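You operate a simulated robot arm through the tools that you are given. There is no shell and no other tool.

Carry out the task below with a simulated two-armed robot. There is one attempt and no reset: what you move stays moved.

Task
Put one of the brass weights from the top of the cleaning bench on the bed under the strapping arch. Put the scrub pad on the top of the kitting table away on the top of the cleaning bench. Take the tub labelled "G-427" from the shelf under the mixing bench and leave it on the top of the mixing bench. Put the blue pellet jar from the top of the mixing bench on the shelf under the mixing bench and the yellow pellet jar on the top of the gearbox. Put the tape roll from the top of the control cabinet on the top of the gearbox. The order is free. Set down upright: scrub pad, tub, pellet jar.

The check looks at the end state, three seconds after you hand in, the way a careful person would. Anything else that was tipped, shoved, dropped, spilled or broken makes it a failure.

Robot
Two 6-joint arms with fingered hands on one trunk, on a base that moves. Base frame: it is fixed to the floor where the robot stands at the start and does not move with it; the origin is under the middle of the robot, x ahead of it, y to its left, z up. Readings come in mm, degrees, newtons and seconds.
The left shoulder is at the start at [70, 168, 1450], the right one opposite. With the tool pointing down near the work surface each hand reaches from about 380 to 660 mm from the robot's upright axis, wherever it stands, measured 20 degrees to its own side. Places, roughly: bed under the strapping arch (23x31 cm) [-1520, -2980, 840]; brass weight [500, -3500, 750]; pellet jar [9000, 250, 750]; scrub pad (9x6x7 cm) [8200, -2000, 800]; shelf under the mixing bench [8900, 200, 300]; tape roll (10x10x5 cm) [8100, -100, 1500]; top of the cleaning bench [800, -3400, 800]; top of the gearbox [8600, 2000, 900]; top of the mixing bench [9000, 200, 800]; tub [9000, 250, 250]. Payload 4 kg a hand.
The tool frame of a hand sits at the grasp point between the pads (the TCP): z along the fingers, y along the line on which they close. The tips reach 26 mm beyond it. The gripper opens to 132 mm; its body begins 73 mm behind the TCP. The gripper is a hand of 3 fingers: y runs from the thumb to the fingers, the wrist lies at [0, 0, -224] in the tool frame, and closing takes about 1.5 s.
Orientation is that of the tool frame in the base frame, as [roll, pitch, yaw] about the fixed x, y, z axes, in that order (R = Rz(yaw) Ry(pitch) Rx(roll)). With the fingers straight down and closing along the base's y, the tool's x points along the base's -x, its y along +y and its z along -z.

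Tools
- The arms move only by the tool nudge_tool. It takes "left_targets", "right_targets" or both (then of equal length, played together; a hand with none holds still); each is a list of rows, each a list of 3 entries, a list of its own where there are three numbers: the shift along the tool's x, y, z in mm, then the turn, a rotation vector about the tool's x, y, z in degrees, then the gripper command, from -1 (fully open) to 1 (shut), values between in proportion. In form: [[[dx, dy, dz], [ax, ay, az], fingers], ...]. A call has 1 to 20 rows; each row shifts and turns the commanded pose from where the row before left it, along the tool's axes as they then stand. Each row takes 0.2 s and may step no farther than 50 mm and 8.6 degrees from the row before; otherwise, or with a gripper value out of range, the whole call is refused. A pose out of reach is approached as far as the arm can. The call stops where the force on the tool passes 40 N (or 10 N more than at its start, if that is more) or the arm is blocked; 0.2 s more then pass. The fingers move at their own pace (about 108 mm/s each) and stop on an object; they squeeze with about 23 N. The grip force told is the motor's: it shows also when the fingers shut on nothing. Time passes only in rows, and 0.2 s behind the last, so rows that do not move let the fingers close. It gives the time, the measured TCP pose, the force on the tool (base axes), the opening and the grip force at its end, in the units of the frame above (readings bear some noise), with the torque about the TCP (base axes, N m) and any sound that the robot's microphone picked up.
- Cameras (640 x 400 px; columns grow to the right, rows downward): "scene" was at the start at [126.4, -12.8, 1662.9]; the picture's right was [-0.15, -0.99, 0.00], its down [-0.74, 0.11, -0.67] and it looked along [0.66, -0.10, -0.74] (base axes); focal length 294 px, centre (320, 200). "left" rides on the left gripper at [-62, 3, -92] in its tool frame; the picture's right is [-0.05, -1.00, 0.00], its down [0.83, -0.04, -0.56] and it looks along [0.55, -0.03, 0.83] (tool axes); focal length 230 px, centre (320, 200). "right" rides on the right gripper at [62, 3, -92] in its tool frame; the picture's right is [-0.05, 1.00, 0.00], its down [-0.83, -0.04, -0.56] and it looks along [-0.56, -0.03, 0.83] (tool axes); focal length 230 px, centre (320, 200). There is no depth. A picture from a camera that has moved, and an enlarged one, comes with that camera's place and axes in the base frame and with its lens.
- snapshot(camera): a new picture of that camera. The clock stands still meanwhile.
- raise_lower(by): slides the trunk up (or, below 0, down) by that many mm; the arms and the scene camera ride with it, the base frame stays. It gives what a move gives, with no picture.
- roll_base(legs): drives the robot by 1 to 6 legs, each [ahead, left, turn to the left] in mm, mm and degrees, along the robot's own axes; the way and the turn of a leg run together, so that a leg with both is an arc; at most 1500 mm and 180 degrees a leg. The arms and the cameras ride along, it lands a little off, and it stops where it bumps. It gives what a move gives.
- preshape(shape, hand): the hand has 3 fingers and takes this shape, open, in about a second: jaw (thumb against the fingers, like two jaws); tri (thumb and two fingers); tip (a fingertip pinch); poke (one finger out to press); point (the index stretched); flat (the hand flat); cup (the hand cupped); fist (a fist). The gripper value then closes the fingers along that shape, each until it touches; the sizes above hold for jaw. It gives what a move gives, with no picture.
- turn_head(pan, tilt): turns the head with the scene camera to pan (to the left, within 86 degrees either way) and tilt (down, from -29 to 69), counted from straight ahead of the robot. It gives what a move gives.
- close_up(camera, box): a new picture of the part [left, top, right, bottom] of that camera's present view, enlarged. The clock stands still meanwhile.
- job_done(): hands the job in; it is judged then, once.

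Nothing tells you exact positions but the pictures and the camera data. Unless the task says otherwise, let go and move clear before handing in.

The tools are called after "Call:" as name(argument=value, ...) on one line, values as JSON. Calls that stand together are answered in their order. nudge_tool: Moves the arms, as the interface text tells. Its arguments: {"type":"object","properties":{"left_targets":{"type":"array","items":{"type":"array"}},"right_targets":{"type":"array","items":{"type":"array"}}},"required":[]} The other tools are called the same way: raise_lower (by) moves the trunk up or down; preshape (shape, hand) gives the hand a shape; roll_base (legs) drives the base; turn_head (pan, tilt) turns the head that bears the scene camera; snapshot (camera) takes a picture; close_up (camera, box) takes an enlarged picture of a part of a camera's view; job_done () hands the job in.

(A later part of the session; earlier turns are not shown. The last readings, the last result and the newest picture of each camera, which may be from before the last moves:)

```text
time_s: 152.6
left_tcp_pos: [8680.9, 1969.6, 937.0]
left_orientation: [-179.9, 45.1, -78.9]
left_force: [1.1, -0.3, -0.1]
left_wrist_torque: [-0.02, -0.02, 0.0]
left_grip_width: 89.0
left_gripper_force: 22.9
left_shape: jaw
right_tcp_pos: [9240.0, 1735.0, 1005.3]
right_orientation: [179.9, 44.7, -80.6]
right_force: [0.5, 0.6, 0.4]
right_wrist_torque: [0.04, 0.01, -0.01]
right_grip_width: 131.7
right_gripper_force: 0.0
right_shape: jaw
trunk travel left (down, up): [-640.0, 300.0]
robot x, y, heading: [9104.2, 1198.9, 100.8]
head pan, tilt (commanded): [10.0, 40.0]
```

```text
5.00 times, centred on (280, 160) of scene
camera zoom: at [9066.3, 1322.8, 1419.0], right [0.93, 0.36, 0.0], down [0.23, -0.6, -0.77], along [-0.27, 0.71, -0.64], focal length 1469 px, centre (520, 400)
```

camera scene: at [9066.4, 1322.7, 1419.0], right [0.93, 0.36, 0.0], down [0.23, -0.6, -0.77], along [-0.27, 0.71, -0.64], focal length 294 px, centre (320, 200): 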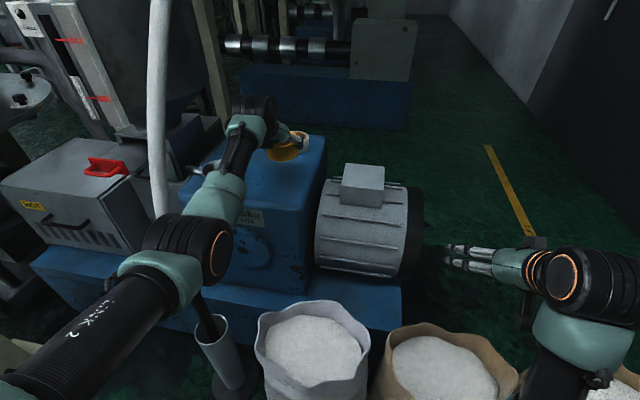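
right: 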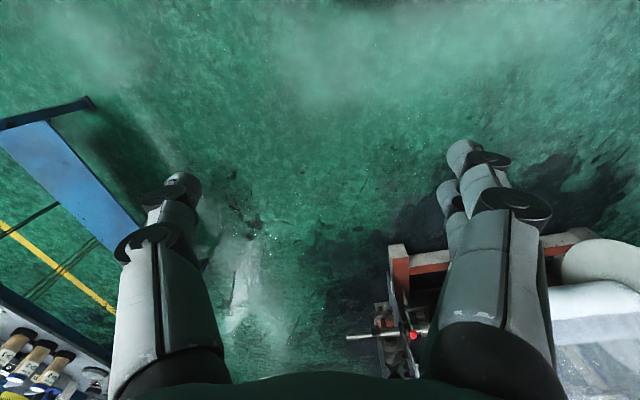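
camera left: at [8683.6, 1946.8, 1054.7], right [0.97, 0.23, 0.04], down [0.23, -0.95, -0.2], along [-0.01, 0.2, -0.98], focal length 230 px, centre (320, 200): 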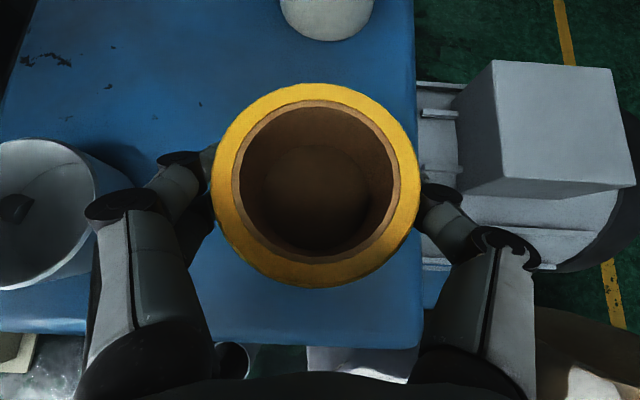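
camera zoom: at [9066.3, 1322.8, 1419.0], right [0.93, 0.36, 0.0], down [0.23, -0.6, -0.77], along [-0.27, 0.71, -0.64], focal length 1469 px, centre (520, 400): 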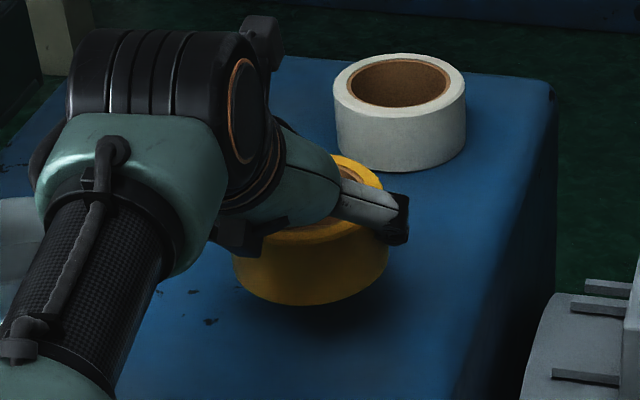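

Call:
nudge_tool(left_targets=[[[2.8, 0, 2.8], [0, 0, 0], 0.5], [[2.8, 0, 2.8], [0, 0, 0], 0.5], [[0, 0, 0], [0, 0, 0], 0.5]])

Call:
close_up(camera="scene", box=[240, 120, 320, 200])

```text
time_s: 153.4
left_tcp_pos: [8682.0, 1969.2, 928.8]
left_orientation: [179.9, 45.1, -79.0]
left_force: [-0.2, -0.5, -2.3]
left_wrist_torque: [0.01, -0.03, -0.02]
left_grip_width: 89.3
left_gripper_force: 22.9
left_shape: jaw
right_tcp_pos: [9240.1, 1735.1, 1006.3]
right_orientation: [179.9, 44.6, -80.6]
right_force: [0.1, 0.7, -0.1]
right_wrist_torque: [-0.01, -0.03, 0.0]
right_grip_width: 131.9
right_gripper_force: 0.1
right_shape: jaw
trunk travel left (down, up): [-640.0, 300.0]
robot x, y, heading: [9109.2, 1194.6, 100.9]
head pan, tilt (commanded): [10.0, 40.0]
```

```text
5.00 times, centred on (280, 160) of scene
camera zoom: at [9066.4, 1322.8, 1419.0], right [0.93, 0.36, 0.0], down [0.23, -0.6, -0.77], along [-0.27, 0.71, -0.64], focal length 1469 px, centre (520, 400)
```

zoom: 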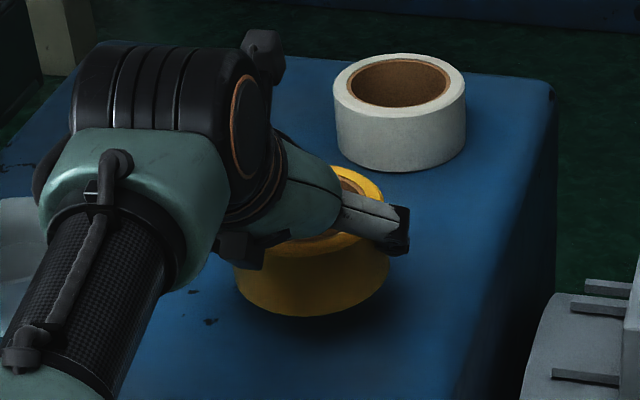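

Call:
nudge_tool(left_targets=[[[2.1, 0, 2.1], [0, 0, 0], 0.5], [[2.1, 0, 2.1], [0, 0, 0], 0.5], [[0, 0, 0], [0, 0, 0], 0.5]])

Call:
nudge_tool(left_targets=[[[2.1, 0, 2.1], [0, 0, 0], 0.5], [[0, 0, 0], [0, 0, 0], 0.5]])

Call:
close_up(camera="scene", box=[240, 120, 320, 200])

```text
time_s: 154.2
left_tcp_pos: [8682.2, 1968.4, 922.8]
left_orientation: [-179.9, 44.9, -79.0]
left_force: [0.3, 0.5, -0.2]
left_wrist_torque: [-0.02, -0.02, 0.0]
left_grip_width: 89.3
left_gripper_force: 23.3
left_shape: jaw
right_tcp_pos: [9239.7, 1736.0, 1006.5]
right_orientation: [179.9, 44.6, -80.5]
right_force: [0.1, -0.4, -0.1]
right_wrist_torque: [0.01, -0.03, 0.02]
right_grip_width: 132.0
right_gripper_force: 0.1
right_shape: jaw
trunk travel left (down, up): [-640.0, 300.0]
robot x, y, heading: [9106.1, 1192.4, 101.0]
head pan, tilt (commanded): [10.0, 40.0]
```

```text
time_s: 154.8
left_tcp_pos: [8683.1, 1969.6, 920.9]
left_orientation: [-180.0, 45.2, -79.0]
left_force: [0.6, -0.9, -1.4]
left_wrist_torque: [-0.04, -0.04, -0.02]
left_grip_width: 89.3
left_gripper_force: 23.6
left_shape: jaw
right_tcp_pos: [9238.7, 1734.3, 1006.4]
right_orientation: [180.0, 44.7, -80.5]
right_force: [-0.1, -0.6, -0.2]
right_wrist_torque: [0.0, -0.02, 0.01]
right_grip_width: 132.0
right_gripper_force: 0.0
right_shape: jaw
trunk travel left (down, up): [-640.0, 300.0]
robot x, y, heading: [9106.6, 1195.0, 101.0]
head pan, tilt (commanded): [10.0, 40.0]
```

```text
5.00 times, centred on (280, 160) of scene
camera zoom: at [9066.4, 1322.8, 1419.0], right [0.93, 0.36, 0.0], down [0.23, -0.6, -0.77], along [-0.27, 0.71, -0.64], focal length 1469 px, centre (520, 400)
```

zoom: 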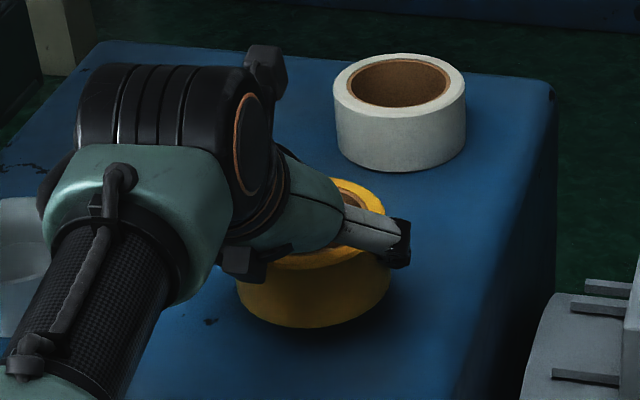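

Call:
nudge_tool(left_targets=[[[2.1, 0, 2.1], [0, 0, 0], 0.5], [[0, 0, 0], [0, 0, 0], 0.5]])

Call:
nudge_tool(left_targets=[[[2.1, 0, 2.1], [0, 0, 0], 0.5], [[0, 0, 0], [0, 0, 0], 0.5]])

Call:
nudge_tool(left_targets=[[[2.1, 0, 2.1], [0, 0, 0], 0.5], [[0, 0, 0], [0, 0, 0], 0.5]])

Call:
close_up(camera="scene", box=[240, 120, 320, 200])

```text
time_s: 155.4
left_tcp_pos: [8681.5, 1970.2, 917.7]
left_orientation: [179.9, 45.2, -78.9]
left_force: [-1.1, -0.1, -1.3]
left_wrist_torque: [-0.01, -0.03, 0.0]
left_grip_width: 89.0
left_gripper_force: 22.9
left_shape: jaw
right_tcp_pos: [9239.9, 1736.0, 1005.3]
right_orientation: [179.9, 44.6, -80.6]
right_force: [0.0, -0.4, -0.9]
right_wrist_torque: [0.01, 0.02, -0.01]
right_grip_width: 131.9
right_gripper_force: 0.1
right_shape: jaw
trunk travel left (down, up): [-640.0, 300.0]
robot x, y, heading: [9109.9, 1196.6, 101.0]
head pan, tilt (commanded): [10.0, 40.0]
```

```text
time_s: 156.0
left_tcp_pos: [8681.3, 1970.2, 912.7]
left_orientation: [-180.0, 45.0, -79.0]
left_force: [0.2, 1.4, -1.6]
left_wrist_torque: [0.02, -0.03, -0.04]
left_grip_width: 89.0
left_gripper_force: 22.4
left_shape: jaw
right_tcp_pos: [9239.2, 1734.9, 1005.8]
right_orientation: [179.9, 44.6, -80.6]
right_force: [-0.1, -0.4, 0.5]
right_wrist_torque: [0.02, 0.02, -0.03]
right_grip_width: 131.9
right_gripper_force: 0.1
right_shape: jaw
trunk travel left (down, up): [-640.0, 300.0]
robot x, y, heading: [9107.6, 1194.2, 100.9]
head pan, tilt (commanded): [10.0, 40.0]
```

```text
time_s: 156.6
left_tcp_pos: [8681.8, 1969.7, 911.2]
left_orientation: [179.9, 45.0, -78.9]
left_force: [0.0, 0.0, -1.3]
left_wrist_torque: [-0.01, 0.0, 0.03]
left_grip_width: 88.9
left_gripper_force: 23.5
left_shape: jaw
right_tcp_pos: [9238.9, 1734.7, 1006.3]
right_orientation: [179.9, 44.6, -80.6]
right_force: [0.2, 0.2, -0.8]
right_wrist_torque: [-0.01, 0.02, 0.02]
right_grip_width: 131.9
right_gripper_force: 0.1
right_shape: jaw
trunk travel left (down, up): [-640.0, 300.0]
robot x, y, heading: [9108.8, 1194.3, 101.0]
head pan, tilt (commanded): [10.0, 40.0]
```

```text
5.00 times, centred on (280, 160) of scene
camera zoom: at [9066.4, 1322.8, 1419.0], right [0.93, 0.36, 0.0], down [0.23, -0.6, -0.77], along [-0.27, 0.71, -0.64], focal length 1469 px, centre (520, 400)
```

zoom: 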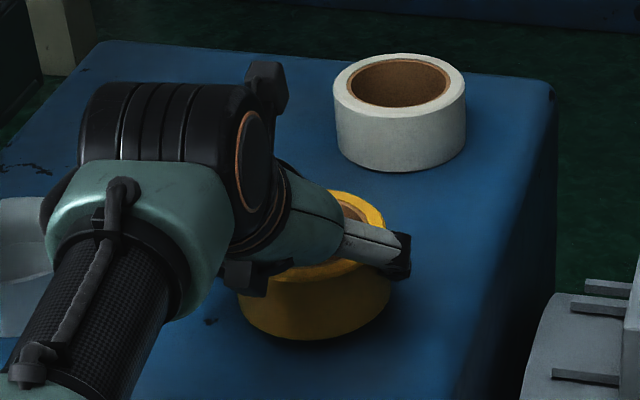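

Call:
nudge_tool(left_targets=[[[2.1, 0, 2.1], [0, 0, 0], 0.5], [[0, 0, 0], [0, 0, 0], 0.5]])

Call:
nudge_tool(left_targets=[[[2.1, 0, 2.1], [0, 0, 0], 0.5], [[0, 0, 0], [0, 0, 0], 0.5]])

Call:
nudge_tool(left_targets=[[[2.1, 0, 2.1], [0, 0, 0], 0.5], [[0, 0, 0], [0, 0, 0], 0.5]])

Call:
close_up(camera="scene", box=[240, 120, 320, 200])

```text
time_s: 157.2
left_tcp_pos: [8681.5, 1970.2, 908.5]
left_orientation: [-180.0, 45.2, -78.9]
left_force: [-0.9, -0.2, -1.6]
left_wrist_torque: [-0.01, -0.03, -0.03]
left_grip_width: 89.3
left_gripper_force: 22.4
left_shape: jaw
right_tcp_pos: [9238.7, 1734.5, 1006.4]
right_orientation: [179.9, 44.6, -80.6]
right_force: [0.0, -0.5, 0.2]
right_wrist_torque: [0.0, -0.04, 0.04]
right_grip_width: 132.0
right_gripper_force: 0.0
right_shape: jaw
trunk travel left (down, up): [-640.0, 300.0]
robot x, y, heading: [9110.3, 1191.4, 101.0]
head pan, tilt (commanded): [10.0, 40.0]
```

```text
time_s: 157.8
left_tcp_pos: [8680.4, 1970.2, 904.5]
left_orientation: [-180.0, 45.0, -78.9]
left_force: [-0.4, -0.7, -1.8]
left_wrist_torque: [-0.03, 0.0, 0.0]
left_grip_width: 89.2
left_gripper_force: 23.1
left_shape: jaw
right_tcp_pos: [9240.2, 1734.7, 1005.1]
right_orientation: [179.9, 44.6, -80.7]
right_force: [0.2, -0.1, 0.3]
right_wrist_torque: [-0.02, -0.01, -0.01]
right_grip_width: 132.2
right_gripper_force: 0.0
right_shape: jaw
trunk travel left (down, up): [-640.0, 300.0]
robot x, y, heading: [9105.4, 1193.6, 101.2]
head pan, tilt (commanded): [10.0, 40.0]
```

```text
time_s: 158.4
left_tcp_pos: [8681.8, 1968.7, 902.6]
left_orientation: [-180.0, 45.0, -78.9]
left_force: [0.2, -0.5, -1.1]
left_wrist_torque: [-0.05, -0.02, -0.02]
left_grip_width: 89.4
left_gripper_force: 23.1
left_shape: jaw
right_tcp_pos: [9240.0, 1734.0, 1006.1]
right_orientation: [179.8, 44.6, -80.6]
right_force: [0.8, -0.3, 0.0]
right_wrist_torque: [-0.01, 0.0, -0.02]
right_grip_width: 131.9
right_gripper_force: 0.0
right_shape: jaw
trunk travel left (down, up): [-640.0, 300.0]
robot x, y, heading: [9108.8, 1194.7, 101.0]
head pan, tilt (commanded): [10.0, 40.0]
```

```text
5.00 times, centred on (280, 160) of scene
camera zoom: at [9066.4, 1322.8, 1419.0], right [0.93, 0.36, 0.0], down [0.23, -0.6, -0.77], along [-0.27, 0.71, -0.64], focal length 1469 px, centre (520, 400)
```

zoom: 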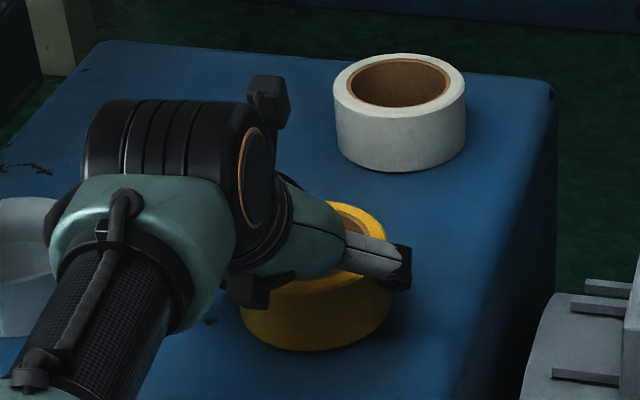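

Call:
nudge_tool(left_targets=[[[2.1, 0, 2.1], [0, 0, 0], 0.5], [[2.1, 0, 2.1], [0, 0, 0], 0.5], [[0, 0, 0], [0, 0, 0], 0.5]])

Call:
nudge_tool(left_targets=[[[2.1, 0, 2.1], [0, 0, 0], 0.5], [[0, 0, 0], [0, 0, 0], 0.5]])

Call:
close_up(camera="scene", box=[240, 120, 320, 200])

Call:
snapshot(camera="left")

```text
time_s: 159.2
left_tcp_pos: [8682.4, 1969.8, 897.5]
left_orientation: [-180.0, 45.3, -78.9]
left_force: [-0.3, 0.4, 2.4]
left_wrist_torque: [-0.1, 0.13, -0.06]
left_grip_width: 89.1
left_gripper_force: 22.3
left_shape: jaw
right_tcp_pos: [9238.9, 1734.9, 1005.7]
right_orientation: [179.9, 44.6, -80.6]
right_force: [-0.3, 0.6, 0.4]
right_wrist_torque: [-0.01, -0.01, 0.01]
right_grip_width: 131.7
right_gripper_force: 0.1
right_shape: jaw
trunk travel left (down, up): [-640.0, 300.0]
robot x, y, heading: [9111.6, 1194.1, 100.6]
head pan, tilt (commanded): [10.0, 40.0]
```

```text
time_s: 159.8
left_tcp_pos: [8682.4, 1968.6, 897.9]
left_orientation: [-179.9, 45.4, -79.0]
left_force: [-0.9, 0.9, 10.6]
left_wrist_torque: [0.01, 0.19, 0.02]
left_grip_width: 89.3
left_gripper_force: 22.8
left_shape: jaw
right_tcp_pos: [9240.0, 1732.5, 1007.1]
right_orientation: [179.9, 44.7, -80.7]
right_force: [0.4, -0.8, 1.3]
right_wrist_torque: [0.01, 0.01, 0.02]
right_grip_width: 132.1
right_gripper_force: 0.0
right_shape: jaw
trunk travel left (down, up): [-640.0, 300.0]
robot x, y, heading: [9109.1, 1195.1, 101.0]
head pan, tilt (commanded): [10.0, 40.0]
```

```text
5.00 times, centred on (280, 160) of scene
camera zoom: at [9067.6, 1320.7, 1419.3], right [0.93, 0.36, 0.0], down [0.23, -0.6, -0.77], along [-0.28, 0.72, -0.64], focal length 1469 px, centre (520, 400)
```

zoom: 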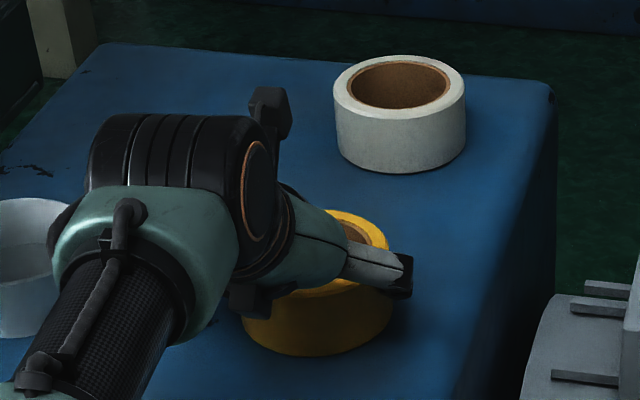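

```text
taken
camera left: at [8684.5, 1946.3, 1004.9], right [0.97, 0.23, 0.04], down [0.23, -0.95, -0.2], along [-0.01, 0.2, -0.98], focal length 230 px, centre (320, 200)
```

left: 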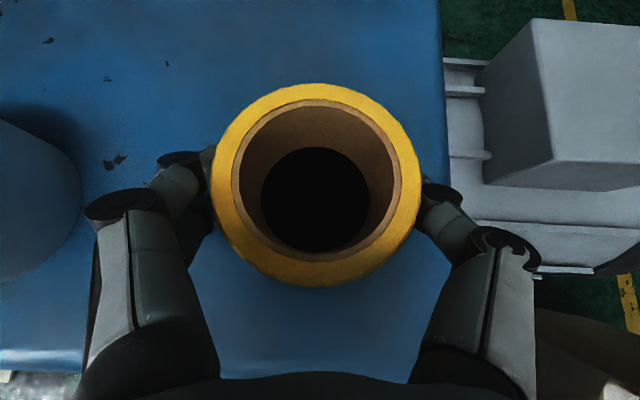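

Contact is felt (about 10 N), so the tape sits on the gearbox. I ease up 2 mm, open a little, and lift the hand straight up.

Call:
nudge_tool(left_targets=[[[-1.4, 0, -1.4], [0, 0, 0], 0.5], [[0, 0, 0], [0, 0, 0], -0.3], [[0, 0, 0], [0, 0, 0], -0.65], [[0, 0, 0], [0, 0, 0], -0.65], [[0, 0, 0], [0, 0, 0], -0.65]])

Call:
snapshot(camera="left")

```text
time_s: 161.0
left_tcp_pos: [8683.6, 1969.5, 897.1]
left_orientation: [-180.0, 45.0, -78.9]
left_force: [-0.2, -0.3, 0.0]
left_wrist_torque: [-0.01, 0.01, 0.01]
left_grip_width: 108.9
left_gripper_force: 0.0
left_shape: jaw
right_tcp_pos: [9240.8, 1734.1, 1006.9]
right_orientation: [179.9, 44.6, -80.5]
right_force: [0.3, -0.1, 0.0]
right_wrist_torque: [0.0, -0.01, 0.0]
right_grip_width: 131.8
right_gripper_force: 0.0
right_shape: jaw
trunk travel left (down, up): [-640.0, 300.0]
robot x, y, heading: [9108.6, 1190.8, 101.1]
head pan, tilt (commanded): [10.0, 40.0]
```

```text
taken
camera left: at [8684.3, 1946.6, 1003.2], right [0.97, 0.23, 0.04], down [0.23, -0.95, -0.19], along [-0.01, 0.2, -0.98], focal length 230 px, centre (320, 200)
```

left: 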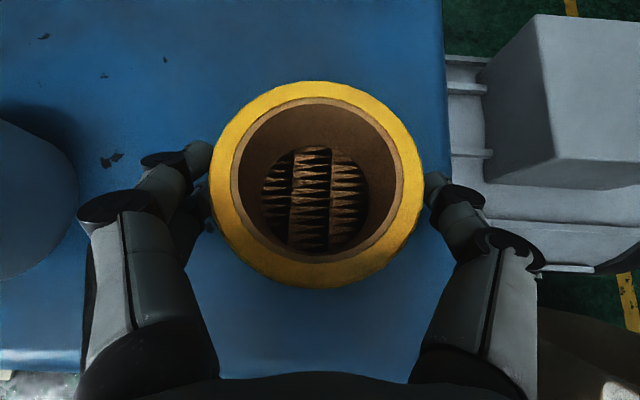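

Released. I lift the hand straight up and look at the result.

Call:
nudge_tool(left_targets=[[[-10, 0, -10], [0, 0, 0], -0.65], [[-25, 0, -25], [0, 0, 0], -0.65], [[-30, 0, -30], [0, 0, 0], -0.65], [[-30, 0, -30], [0, 0, 0], -0.65]])

Call:
snapshot(camera="left")

```text
time_s: 162.0
left_tcp_pos: [8682.8, 1968.6, 1031.7]
left_orientation: [-180.0, 45.1, -78.9]
left_force: [-0.4, -0.4, -0.6]
left_wrist_torque: [0.0, 0.01, 0.01]
left_grip_width: 108.8
left_gripper_force: 0.1
left_shape: jaw
right_tcp_pos: [9239.5, 1734.2, 1006.1]
right_orientation: [179.9, 44.7, -80.6]
right_force: [1.0, 0.3, 0.4]
right_wrist_torque: [-0.05, 0.03, -0.02]
right_grip_width: 132.0
right_gripper_force: 0.1
right_shape: jaw
trunk travel left (down, up): [-640.0, 300.0]
robot x, y, heading: [9111.7, 1193.9, 101.1]
head pan, tilt (commanded): [10.0, 40.0]
```

```text
taken
camera left: at [8684.4, 1946.2, 1139.5], right [0.97, 0.23, 0.04], down [0.23, -0.95, -0.2], along [-0.01, 0.2, -0.98], focal length 230 px, centre (320, 200)
```

left: 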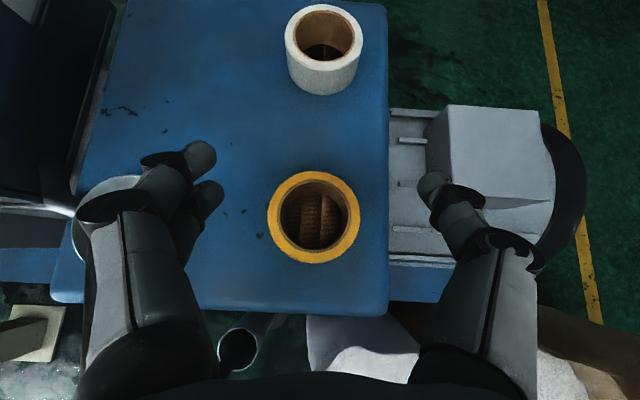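

The tape lies flat on the gearbox, well clear of the white roll and dish; the free spot for the yellow jar is around [8545, 2075]. I retract the hand, raise the trunk and turn around to face the front of the mixing bench.

Call:
nudge_tool(left_targets=[[[35.3, 0, -35.3], [0, 0, 0], -0.65], [[35.3, 0, -35.3], [0, 0, 0], -0.65], [[35.3, 0, -35.3], [0, 0, 0], -1], [[35.3, 0, -35.3], [0, 0, 0], -1], [[35.3, 0, -35.3], [0, 0, 0], -1], [[35.3, 0, -35.3], [0, 0, 0], -1]])

Call:
raise_lower(by=300)

Call:
roll_base(legs=[[0, 0, -90], [0, 0, -91]])

Call:
turn_head(pan=0, tilt=35)

Call:
snapshot(camera="scene")

```text
time_s: 163.4
left_tcp_pos: [8739.0, 1672.5, 1029.2]
left_orientation: [-179.8, 45.1, -78.9]
left_force: [-0.1, 0.2, 0.8]
left_wrist_torque: [0.02, 0.02, -0.01]
left_grip_width: 132.0
left_gripper_force: 0.1
left_shape: jaw
right_tcp_pos: [9239.5, 1733.0, 1006.1]
right_orientation: [-180.0, 44.7, -80.6]
right_force: [-0.6, -0.5, 0.0]
right_wrist_torque: [-0.01, 0.01, -0.02]
right_grip_width: 131.9
right_gripper_force: 0.0
right_shape: jaw
trunk travel left (down, up): [-640.0, 300.0]
robot x, y, heading: [9112.3, 1195.2, 100.8]
head pan, tilt (commanded): [10.0, 40.0]
```

```text
time_s: 166.4
left_tcp_pos: [8739.0, 1675.1, 1330.5]
left_orientation: [-180.0, 45.0, -78.9]
left_force: [0.5, 0.4, -0.8]
left_wrist_torque: [0.02, 0.03, 0.01]
left_grip_width: 131.9
left_gripper_force: 0.2
left_shape: jaw
right_tcp_pos: [9239.7, 1734.4, 1305.5]
right_orientation: [179.8, 44.6, -80.6]
right_force: [-0.7, -0.5, -0.1]
right_wrist_torque: [0.01, -0.02, 0.01]
right_grip_width: 131.8
right_gripper_force: 0.0
right_shape: jaw
trunk travel left (down, up): [-940.0, 0.0]
robot x, y, heading: [9107.8, 1190.6, 101.1]
head pan, tilt (commanded): [10.0, 40.0]
```

```text
time_s: 174.5
left_tcp_pos: [9468.9, 707.5, 1330.7]
left_orientation: [180.0, 45.2, 100.1]
left_force: [-0.2, 0.5, -0.2]
left_wrist_torque: [-0.01, 0.03, -0.01]
left_grip_width: 131.7
left_gripper_force: 0.0
left_shape: jaw
right_tcp_pos: [8967.8, 658.1, 1305.1]
right_orientation: [180.0, 44.6, 98.4]
right_force: [-0.8, -0.7, 0.6]
right_wrist_torque: [0.04, -0.01, -0.01]
right_grip_width: 132.1
right_gripper_force: 0.1
right_shape: jaw
trunk travel left (down, up): [-940.0, 0.0]
robot x, y, heading: [9109.3, 1191.2, -79.8]
head pan, tilt (commanded): [10.0, 40.0]
```

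```text
time_s: 175.2
left_tcp_pos: [9469.4, 707.9, 1328.4]
left_orientation: [-179.9, 45.1, 100.1]
left_force: [-0.8, -0.1, 0.5]
left_wrist_torque: [0.02, -0.05, 0.03]
left_grip_width: 132.0
left_gripper_force: 0.0
left_shape: jaw
right_tcp_pos: [8967.5, 657.4, 1305.3]
right_orientation: [179.9, 44.6, 98.4]
right_force: [-0.7, -0.7, -0.3]
right_wrist_torque: [0.01, 0.02, -0.02]
right_grip_width: 131.9
right_gripper_force: 0.0
right_shape: jaw
trunk travel left (down, up): [-940.0, 0.0]
robot x, y, heading: [9110.4, 1193.2, -79.9]
head pan, tilt (commanded): [0.0, 35.0]
```

```text
taken
camera scene: at [9130.8, 1057.6, 1726.6], right [-0.98, -0.17, 0.0], down [-0.1, 0.57, -0.82], along [0.14, -0.81, -0.57], focal length 294 px, centre (320, 200)
```

scene: 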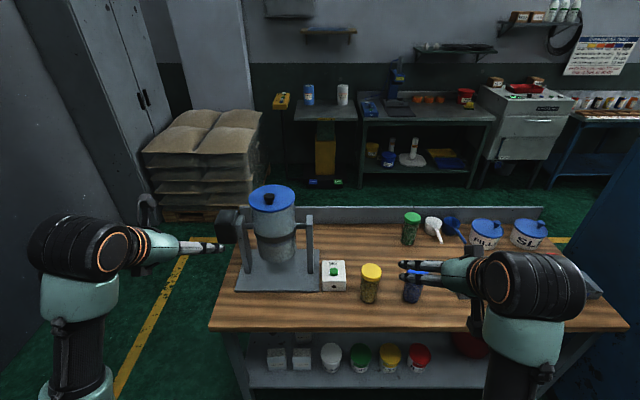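

I face the mixing bench's front now: jars on top, several tubs on the shelf below. I zoom in.

Call:
close_up(camera="scene", box=[200, 200, 520, 400])

Call:
close_up(camera="scene", box=[240, 320, 480, 400])

Call:
close_up(camera="scene", box=[240, 70, 560, 200])

```text
2.00 times, centred on (360, 300) of scene
camera zoom: at [9130.8, 1057.6, 1726.6], right [-0.98, -0.17, 0.0], down [-0.1, 0.57, -0.82], along [0.14, -0.81, -0.57], focal length 588 px, centre (240, 0)
```

zoom: 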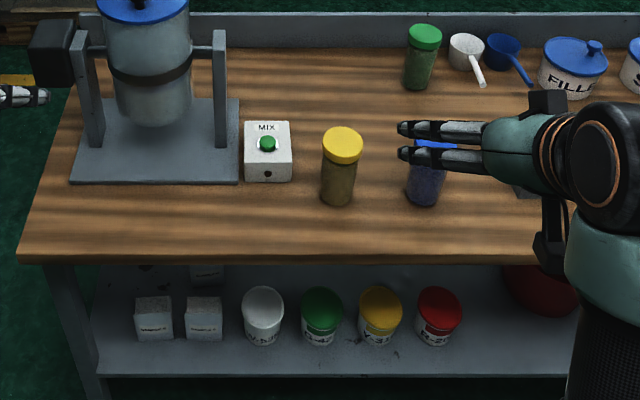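

```text
2.67 times, centred on (360, 360) of scene
camera zoom: at [9130.8, 1057.6, 1726.6], right [-0.98, -0.17, 0.0], down [-0.1, 0.57, -0.82], along [0.14, -0.81, -0.57], focal length 784 px, centre (213, -227)
```

zoom: 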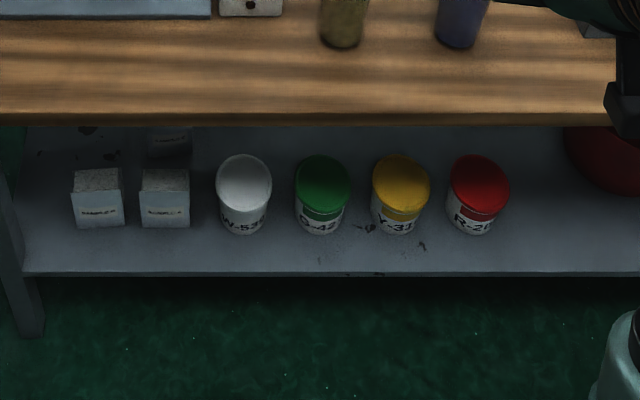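

```text
2.00 times, centred on (400, 135) of scene
camera zoom: at [9130.8, 1057.6, 1726.6], right [-0.98, -0.17, 0.0], down [-0.1, 0.57, -0.82], along [0.14, -0.81, -0.57], focal length 588 px, centre (160, 330)
```

zoom: 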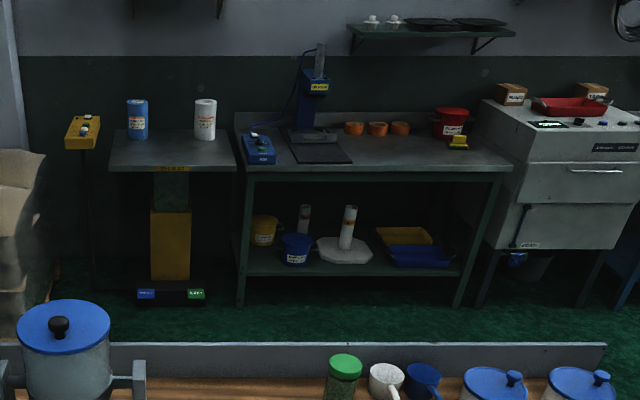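

The tubs on the shelf carry labels like W-5.., G-42.., Y-31.., R-2...; I must read them before taking one. I retract the hands and lower the trunk to see the shelf.

Call:
nudge_tool(left_targets=[[[35, 0, -35], [0, 0, 0], -1], [[35, 0, -35], [0, 0, 0], -1]], right_targets=[[[35, 0, -35], [0, 0, 0], -1], [[14, 0, -14], [0, 0, 0], -1]])

Call:
raise_lower(by=-600)

Call:
turn_head(pan=0, tilt=35)

Call:
snapshot(camera="scene")

```text
time_s: 175.8
left_tcp_pos: [9467.1, 773.1, 1330.0]
left_orientation: [-179.8, 45.1, 100.2]
left_force: [0.0, 0.4, -0.2]
left_wrist_torque: [0.01, -0.02, 0.01]
left_grip_width: 132.1
left_gripper_force: 0.0
left_shape: jaw
left hand out of reach, approached as far as the arm can: row 2
right_tcp_pos: [8967.1, 683.0, 1306.3]
right_orientation: [-180.0, 44.6, 98.4]
right_force: [0.2, 0.1, -1.0]
right_wrist_torque: [0.0, -0.01, -0.03]
right_grip_width: 132.1
right_gripper_force: 0.1
right_shape: jaw
right hand out of reach, approached as far as the arm can: row 1, 2
trunk travel left (down, up): [-940.0, 0.0]
robot x, y, heading: [9108.2, 1193.4, -80.1]
head pan, tilt (commanded): [0.0, 35.0]
```

```text
refused: -600 is not a number from -400 to 400
```

```text
time_s: 176.4
left_tcp_pos: [9464.3, 771.3, 1330.7]
left_orientation: [-179.9, 45.0, 100.1]
left_force: [-0.2, 0.3, -0.4]
left_wrist_torque: [-0.02, 0.0, -0.04]
left_grip_width: 132.1
left_gripper_force: 0.0
left_shape: jaw
right_tcp_pos: [8965.8, 684.5, 1305.4]
right_orientation: [179.9, 44.6, 98.4]
right_force: [-0.3, -0.1, -0.7]
right_wrist_torque: [-0.04, 0.03, 0.02]
right_grip_width: 131.8
right_gripper_force: 0.0
right_shape: jaw
trunk travel left (down, up): [-940.0, 0.0]
robot x, y, heading: [9108.6, 1194.5, -80.1]
head pan, tilt (commanded): [0.0, 35.0]
```

```text
taken
camera scene: at [9131.6, 1059.0, 1726.7], right [-0.98, -0.17, 0.0], down [-0.1, 0.56, -0.82], along [0.14, -0.81, -0.57], focal length 294 px, centre (320, 200)
```

scene: 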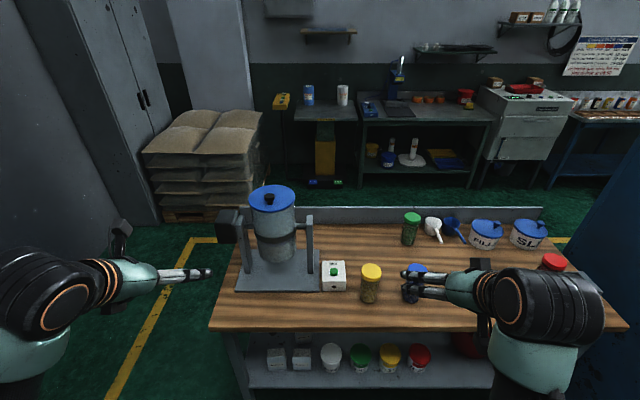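

Call:
raise_lower(by=-400)

Call:
raise_lower(by=-250)

Call:
turn_head(pan=0, tilt=30)

Call:
snapshot(camera="scene")

```text
time_s: 180.2
left_tcp_pos: [9463.9, 769.9, 929.4]
left_orientation: [180.0, 45.0, 100.0]
left_force: [-0.5, 0.5, -0.5]
left_wrist_torque: [0.0, 0.0, 0.02]
left_grip_width: 132.0
left_gripper_force: 0.1
left_shape: jaw
right_tcp_pos: [8963.9, 682.4, 906.5]
right_orientation: [179.9, 44.6, 98.4]
right_force: [-0.3, 0.0, -1.0]
right_wrist_torque: [0.0, -0.02, -0.03]
right_grip_width: 131.9
right_gripper_force: 0.0
right_shape: jaw
trunk travel left (down, up): [-540.0, 400.0]
robot x, y, heading: [9108.4, 1194.9, -79.8]
head pan, tilt (commanded): [0.0, 35.0]
```

```text
time_s: 182.8
left_tcp_pos: [9465.3, 770.9, 679.1]
left_orientation: [179.9, 45.0, 100.0]
left_force: [0.2, 0.0, 0.5]
left_wrist_torque: [-0.01, 0.0, -0.05]
left_grip_width: 132.0
left_gripper_force: 0.1
left_shape: jaw
right_tcp_pos: [8964.6, 683.3, 655.6]
right_orientation: [179.9, 44.6, 98.3]
right_force: [-0.4, 0.6, -0.8]
right_wrist_torque: [0.02, 0.02, -0.04]
right_grip_width: 132.0
right_gripper_force: 0.0
right_shape: jaw
trunk travel left (down, up): [-290.0, 650.0]
robot x, y, heading: [9108.6, 1191.9, -80.2]
head pan, tilt (commanded): [0.0, 35.0]
```

```text
time_s: 183.5
left_tcp_pos: [9464.6, 769.5, 679.2]
left_orientation: [179.9, 45.0, 100.1]
left_force: [-0.4, 0.4, 1.2]
left_wrist_torque: [0.0, 0.0, -0.01]
left_grip_width: 131.9
left_gripper_force: 0.2
left_shape: jaw
right_tcp_pos: [8964.5, 681.3, 655.6]
right_orientation: [179.8, 44.6, 98.4]
right_force: [0.0, 0.0, -0.8]
right_wrist_torque: [-0.01, 0.0, -0.01]
right_grip_width: 132.1
right_gripper_force: 0.1
right_shape: jaw
trunk travel left (down, up): [-290.0, 650.0]
robot x, y, heading: [9107.0, 1194.3, -80.0]
head pan, tilt (commanded): [0.0, 30.0]
```

```text
taken
camera scene: at [9131.2, 1055.4, 1084.4], right [-0.98, -0.17, 0.0], down [-0.09, 0.49, -0.87], along [0.15, -0.85, -0.5], focal length 294 px, centre (320, 200)
```

scene: 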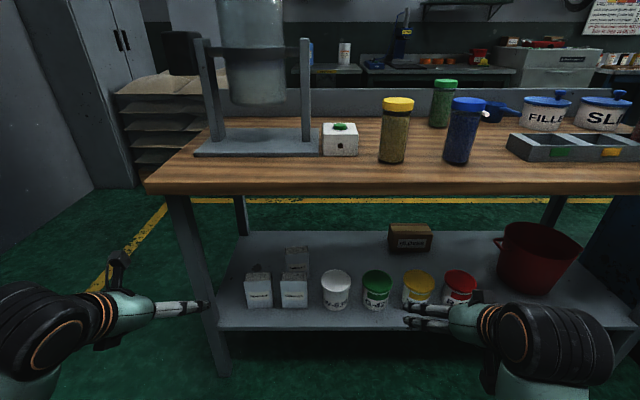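

Call:
close_up(camera="scene", box=[230, 220, 490, 330])

Call:
close_up(camera="scene", box=[340, 250, 450, 325])

Call:
close_up(camera="scene", box=[310, 70, 510, 200])

```text
2.46 times, centred on (360, 275) of scene
camera zoom: at [9131.2, 1055.4, 1084.4], right [-0.98, -0.17, 0.0], down [-0.09, 0.49, -0.87], along [0.15, -0.85, -0.5], focal length 723 px, centre (222, 15)
```

zoom: 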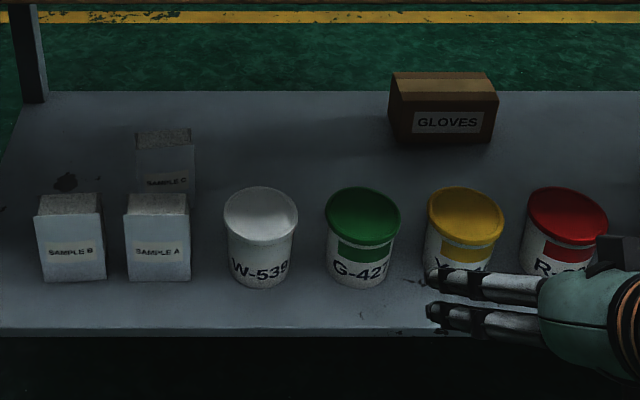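

```text
5.33 times, centred on (395, 288) of scene
camera zoom: at [9131.2, 1055.4, 1084.4], right [-0.98, -0.17, 0.0], down [-0.09, 0.49, -0.87], along [0.15, -0.85, -0.5], focal length 1567 px, centre (-80, -267)
```

zoom: 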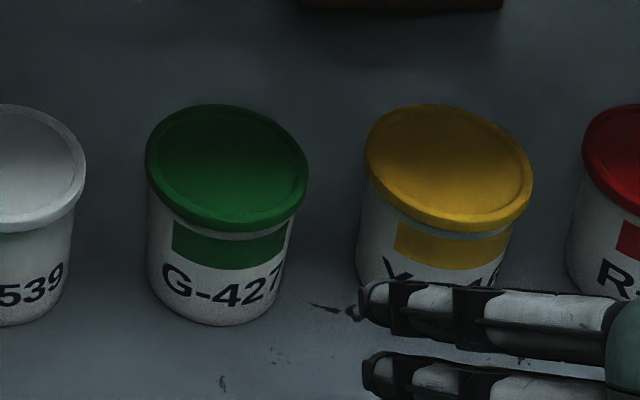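

```text
3.08 times, centred on (410, 135) of scene
camera zoom: at [9131.2, 1055.4, 1084.4], right [-0.98, -0.17, 0.0], down [-0.09, 0.49, -0.87], along [0.15, -0.85, -0.5], focal length 904 px, centre (43, 400)
```

zoom: 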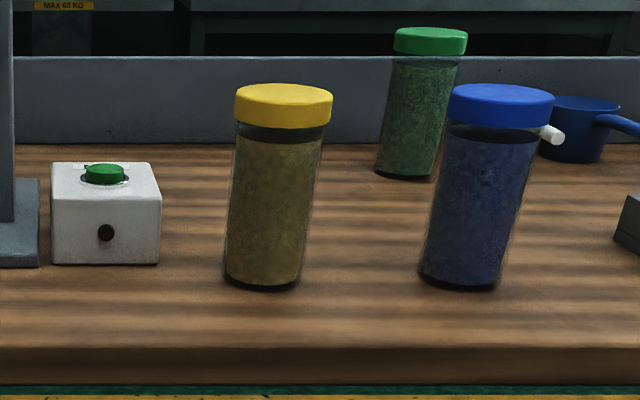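

G-427 is the green-lidded tub (lid top about [9065, 314, 350]). Plan: take the blue jar with the right hand, then the tub with the left hand from the shelf, put the jar in the freed place, and set the tub on the bench. I raise the trunk and move up to the bench.

Call:
raise_lower(by=400)

Call:
roll_base(legs=[[134, -117, 0]])

Call:
turn_head(pan=-10, tilt=45)

Call:
snapshot(camera="scene")

Call:
snapshot(camera="right")

```text
time_s: 187.3
left_tcp_pos: [9464.1, 770.6, 1079.3]
left_orientation: [180.0, 45.0, 100.1]
left_force: [-0.1, 0.1, 0.3]
left_wrist_torque: [-0.03, -0.04, 0.03]
left_grip_width: 131.9
left_gripper_force: 0.0
left_shape: jaw
right_tcp_pos: [8964.8, 681.4, 1056.1]
right_orientation: [179.9, 44.6, 98.3]
right_force: [0.2, 1.1, 0.5]
right_wrist_torque: [0.03, 0.03, -0.01]
right_grip_width: 131.6
right_gripper_force: 0.2
right_shape: jaw
trunk travel left (down, up): [-690.0, 250.0]
robot x, y, heading: [9108.8, 1191.2, -79.9]
head pan, tilt (commanded): [0.0, 30.0]
```

```text
time_s: 188.8
left_tcp_pos: [9372.8, 619.4, 1079.9]
left_orientation: [-179.9, 45.2, 100.1]
left_force: [0.6, 0.7, 0.4]
left_wrist_torque: [0.02, 0.0, 0.01]
left_grip_width: 131.8
left_gripper_force: 0.0
left_shape: jaw
right_tcp_pos: [8873.4, 532.5, 1055.7]
right_orientation: [-180.0, 44.6, 98.4]
right_force: [1.1, -0.1, 0.3]
right_wrist_torque: [-0.02, 0.02, 0.0]
right_grip_width: 132.1
right_gripper_force: 0.1
right_shape: jaw
trunk travel left (down, up): [-690.0, 250.0]
robot x, y, heading: [9017.3, 1042.8, -80.0]
head pan, tilt (commanded): [0.0, 30.0]
```

```text
time_s: 189.6
left_tcp_pos: [9372.6, 619.9, 1078.5]
left_orientation: [-179.9, 45.1, 100.0]
left_force: [-0.6, 0.3, 0.1]
left_wrist_torque: [-0.03, 0.0, -0.01]
left_grip_width: 131.8
left_gripper_force: 0.1
left_shape: jaw
right_tcp_pos: [8871.1, 532.0, 1055.5]
right_orientation: [179.8, 44.7, 98.3]
right_force: [0.0, -0.5, 0.4]
right_wrist_torque: [0.0, 0.01, -0.03]
right_grip_width: 131.9
right_gripper_force: 0.1
right_shape: jaw
trunk travel left (down, up): [-690.0, 250.0]
robot x, y, heading: [9019.5, 1045.7, -79.9]
head pan, tilt (commanded): [-10.0, 45.0]
```

```text
taken
camera scene: at [9024.0, 912.2, 1461.8], right [-1.0, 0.0, 0.0], down [0.0, 0.71, -0.71], along [0.0, -0.71, -0.71], focal length 294 px, centre (320, 200)
```

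scene: 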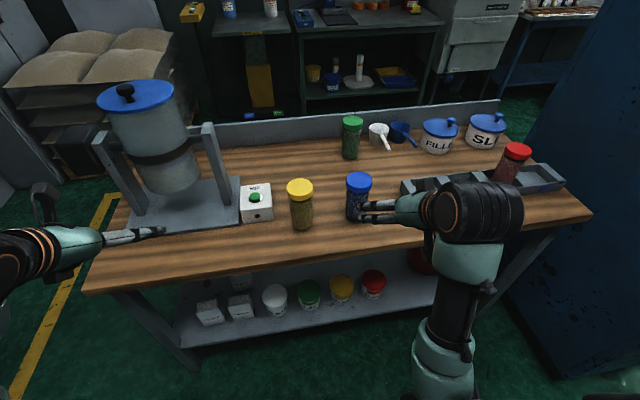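

```text
taken
camera right: at [8860.4, 640.1, 1078.0], right [0.99, 0.11, 0.04], down [-0.01, -0.21, 0.98], along [0.11, -0.97, -0.2], focal length 230 px, centre (320, 200)
```

right: 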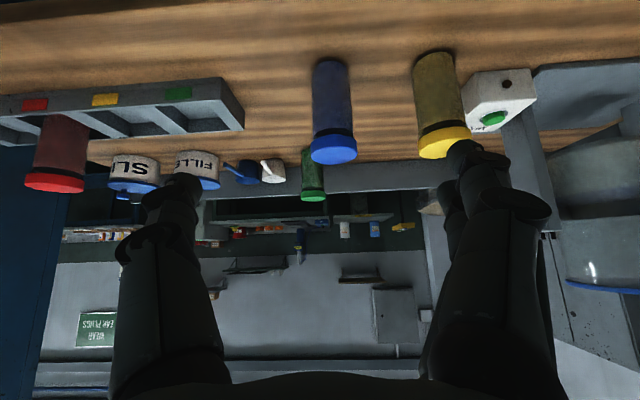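

The blue jar is at about [8919, 331], lid top z 948. I lower the right hand in front of the bench edge and line it up.

Call:
nudge_tool(right_targets=[[[29.5, 6.2, 29.9], [0, 0, 0], -1], [[29.5, 6.2, 29.9], [0, 0, 0], -1], [[29.5, 6.2, 29.9], [0, 0, 0], -1], [[29.5, 0, 29.9], [0, 0, 0], -1], [[0, 0, 0], [0, 0, 0], -1]])

Call:
snapshot(camera="right")

```text
time_s: 190.8
left_tcp_pos: [9371.8, 619.6, 1079.0]
left_orientation: [180.0, 45.0, 100.0]
left_force: [-0.6, -0.6, -0.4]
left_wrist_torque: [0.0, 0.03, 0.04]
left_grip_width: 131.9
left_gripper_force: 0.1
left_shape: jaw
right_tcp_pos: [8888.0, 530.6, 890.2]
right_orientation: [-178.8, 45.2, 99.4]
right_force: [0.5, 0.1, -0.1]
right_wrist_torque: [-0.02, -0.02, -0.01]
right_grip_width: 131.8
right_gripper_force: 0.1
right_shape: jaw
trunk travel left (down, up): [-690.0, 250.0]
robot x, y, heading: [9019.3, 1045.7, -79.9]
head pan, tilt (commanded): [-10.0, 45.0]
```

```text
taken
camera right: at [8875.2, 640.2, 912.1], right [0.99, 0.11, 0.02], down [0.0, -0.2, 0.98], along [0.11, -0.97, -0.19], focal length 230 px, centre (320, 200)
```

right: 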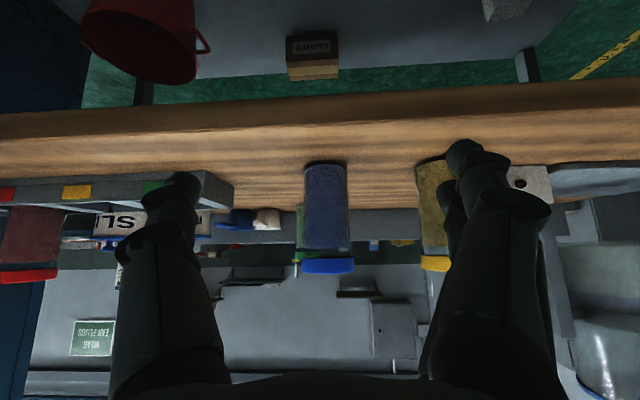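

The jar is nearly centred. I narrow the opening slightly and slide the hand forward around the jar.

Call:
nudge_tool(right_targets=[[[0, 3, 0], [0, 0, 0], -0.6], [[-33.5, 0, 33.7], [0, 0, 0], -0.6], [[-33.5, 0, 33.7], [0, 0, 0], -0.6], [[-33.5, 0, 33.7], [0, 0, 0], -0.6], [[0, 0, 0], [0, 0, 0], -0.6]])

Call:
snapshot(camera="right")

Call:
snapshot(camera="scene")

```text
time_s: 192.0
left_tcp_pos: [9372.3, 619.5, 1079.4]
left_orientation: [-180.0, 45.1, 100.0]
left_force: [0.3, 0.0, -0.2]
left_wrist_torque: [0.01, 0.0, 0.01]
left_grip_width: 132.1
left_gripper_force: 0.1
left_shape: jaw
right_tcp_pos: [8914.5, 395.2, 886.7]
right_orientation: [179.9, 44.6, 98.2]
right_force: [0.7, 0.1, 1.1]
right_wrist_torque: [-0.03, -0.01, 0.02]
right_grip_width: 105.8
right_gripper_force: 0.0
right_shape: jaw
trunk travel left (down, up): [-690.0, 250.0]
robot x, y, heading: [9014.4, 1042.1, -80.2]
head pan, tilt (commanded): [-10.0, 45.0]
```

```text
taken
camera right: at [8902.8, 502.8, 909.1], right [0.99, 0.11, 0.04], down [-0.02, -0.21, 0.98], along [0.11, -0.97, -0.2], focal length 230 px, centre (320, 200)
```

right: 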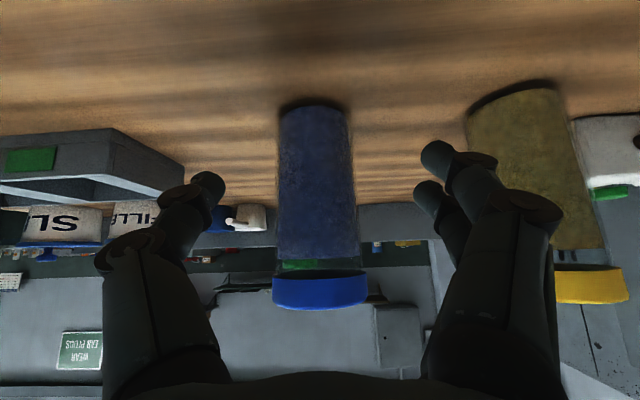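

```text
taken
camera scene: at [9024.1, 913.2, 1461.9], right [-1.0, 0.0, 0.0], down [0.0, 0.71, -0.71], along [0.0, -0.71, -0.71], focal length 294 px, centre (320, 200)
```

scene: 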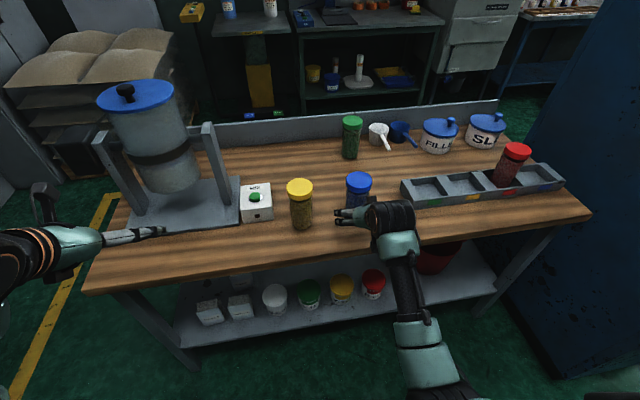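

Call:
nudge_tool(right_targets=[[[-21.4, -1, 21.1], [0, 0, 0], -0.6], [[-17.8, -1, 17.6], [0, 0, 0], -0.6], [[0, 0, 0], [0, 0, 0], -0.6]])

Call:
snapshot(camera="right")

Call:
close_up(camera="scene", box=[280, 140, 460, 260])

```text
time_s: 192.8
left_tcp_pos: [9372.9, 619.4, 1079.4]
left_orientation: [-179.9, 45.1, 100.1]
left_force: [0.3, 0.0, -0.1]
left_wrist_torque: [0.0, -0.01, -0.03]
left_grip_width: 132.1
left_gripper_force: 0.0
left_shape: jaw
right_tcp_pos: [8920.7, 338.7, 884.6]
right_orientation: [179.9, 44.6, 98.3]
right_force: [0.2, 0.4, 0.9]
right_wrist_torque: [-0.01, 0.02, 0.0]
right_grip_width: 105.8
right_gripper_force: 0.0
right_shape: jaw
trunk travel left (down, up): [-690.0, 250.0]
robot x, y, heading: [9017.0, 1043.3, -79.8]
head pan, tilt (commanded): [-10.0, 45.0]
```

```text
taken
camera right: at [8908.1, 447.5, 908.6], right [0.99, 0.11, 0.04], down [-0.01, -0.21, 0.98], along [0.11, -0.97, -0.2], focal length 230 px, centre (320, 200)
```

right: 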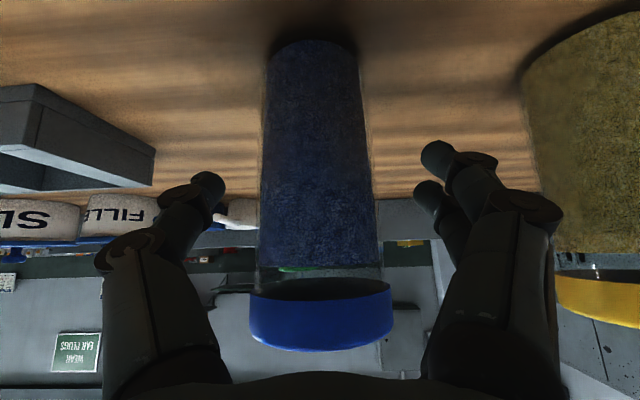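

```text
3.33 times, centred on (370, 200) of scene
camera zoom: at [9024.1, 912.9, 1461.8], right [-1.0, 0.0, 0.0], down [0.0, 0.71, -0.71], along [0.0, -0.71, -0.71], focal length 980 px, centre (153, 200)
```

zoom: 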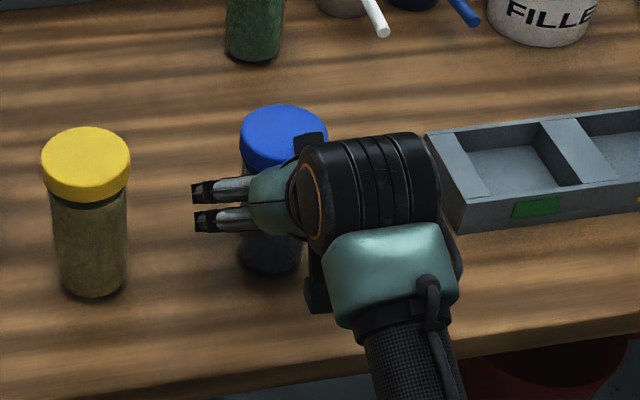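

Call:
nudge_tool(right_targets=[[[-11, 0, -10], [0, 0, 0], -0.6], [[-11.4, 0, 11], [0, 0, 0], -0.6], [[0, 0, 0], [0, 0, 0], -0.6]])

Call:
snapshot(camera="right")

```text
time_s: 193.6
left_tcp_pos: [9373.3, 618.7, 1079.2]
left_orientation: [-179.9, 45.1, 100.1]
left_force: [0.4, 0.5, 0.0]
left_wrist_torque: [0.02, 0.0, -0.01]
left_grip_width: 131.7
left_gripper_force: 0.0
left_shape: jaw
right_tcp_pos: [8923.4, 323.2, 900.9]
right_orientation: [179.9, 44.6, 98.3]
right_force: [-0.1, -0.4, 0.4]
right_wrist_torque: [-0.01, 0.0, -0.01]
right_grip_width: 105.8
right_gripper_force: 0.0
right_shape: jaw
trunk travel left (down, up): [-690.0, 250.0]
robot x, y, heading: [9015.6, 1043.3, -80.1]
head pan, tilt (commanded): [-10.0, 45.0]
```

```text
taken
camera right: at [8910.5, 431.4, 923.3], right [0.99, 0.11, 0.04], down [-0.01, -0.21, 0.98], along [0.11, -0.97, -0.2], focal length 230 px, centre (320, 200)
```

right: 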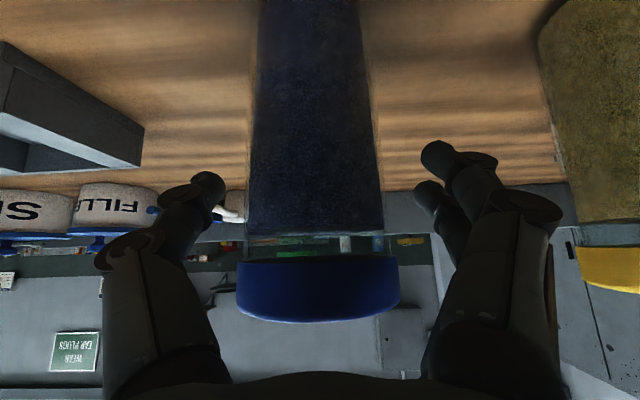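

The jar is between the pads. I close the right hand.

Call:
nudge_tool(right_targets=[[[0, 0, 0], [0, 0, 0], 0], [[0, 0, 0], [0, 0, 0], 0.5], [[0, 0, 0], [0, 0, 0], 0.5], [[0, 0, 0], [0, 0, 0], 0.5], [[0, 0, 0], [0, 0, 0], 0.5], [[0, 0, 0], [0, 0, 0], 0.5]])

Call:
snapshot(camera="right")

```text
time_s: 195.0
left_tcp_pos: [9373.0, 619.1, 1078.4]
left_orientation: [180.0, 45.0, 100.1]
left_force: [-0.5, 0.6, -0.7]
left_wrist_torque: [-0.02, -0.02, -0.02]
left_grip_width: 131.6
left_gripper_force: 0.1
left_shape: jaw
right_tcp_pos: [8923.1, 323.5, 901.0]
right_orientation: [179.9, 44.6, 98.3]
right_force: [0.1, -1.1, 1.6]
right_wrist_torque: [0.0, 0.03, 0.01]
right_grip_width: 56.2
right_gripper_force: 23.3
right_shape: jaw
trunk travel left (down, up): [-690.0, 250.0]
robot x, y, heading: [9017.6, 1043.0, -79.9]
head pan, tilt (commanded): [-10.0, 45.0]
```

```text
taken
camera right: at [8910.5, 431.2, 923.1], right [0.99, 0.11, 0.04], down [-0.01, -0.21, 0.98], along [0.11, -0.97, -0.2], focal length 230 px, centre (320, 200)
```

right: 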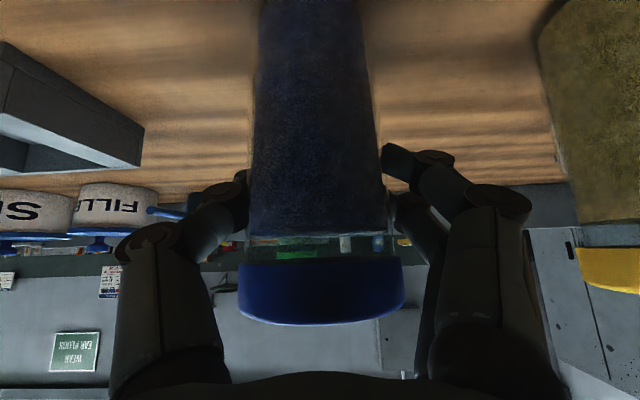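

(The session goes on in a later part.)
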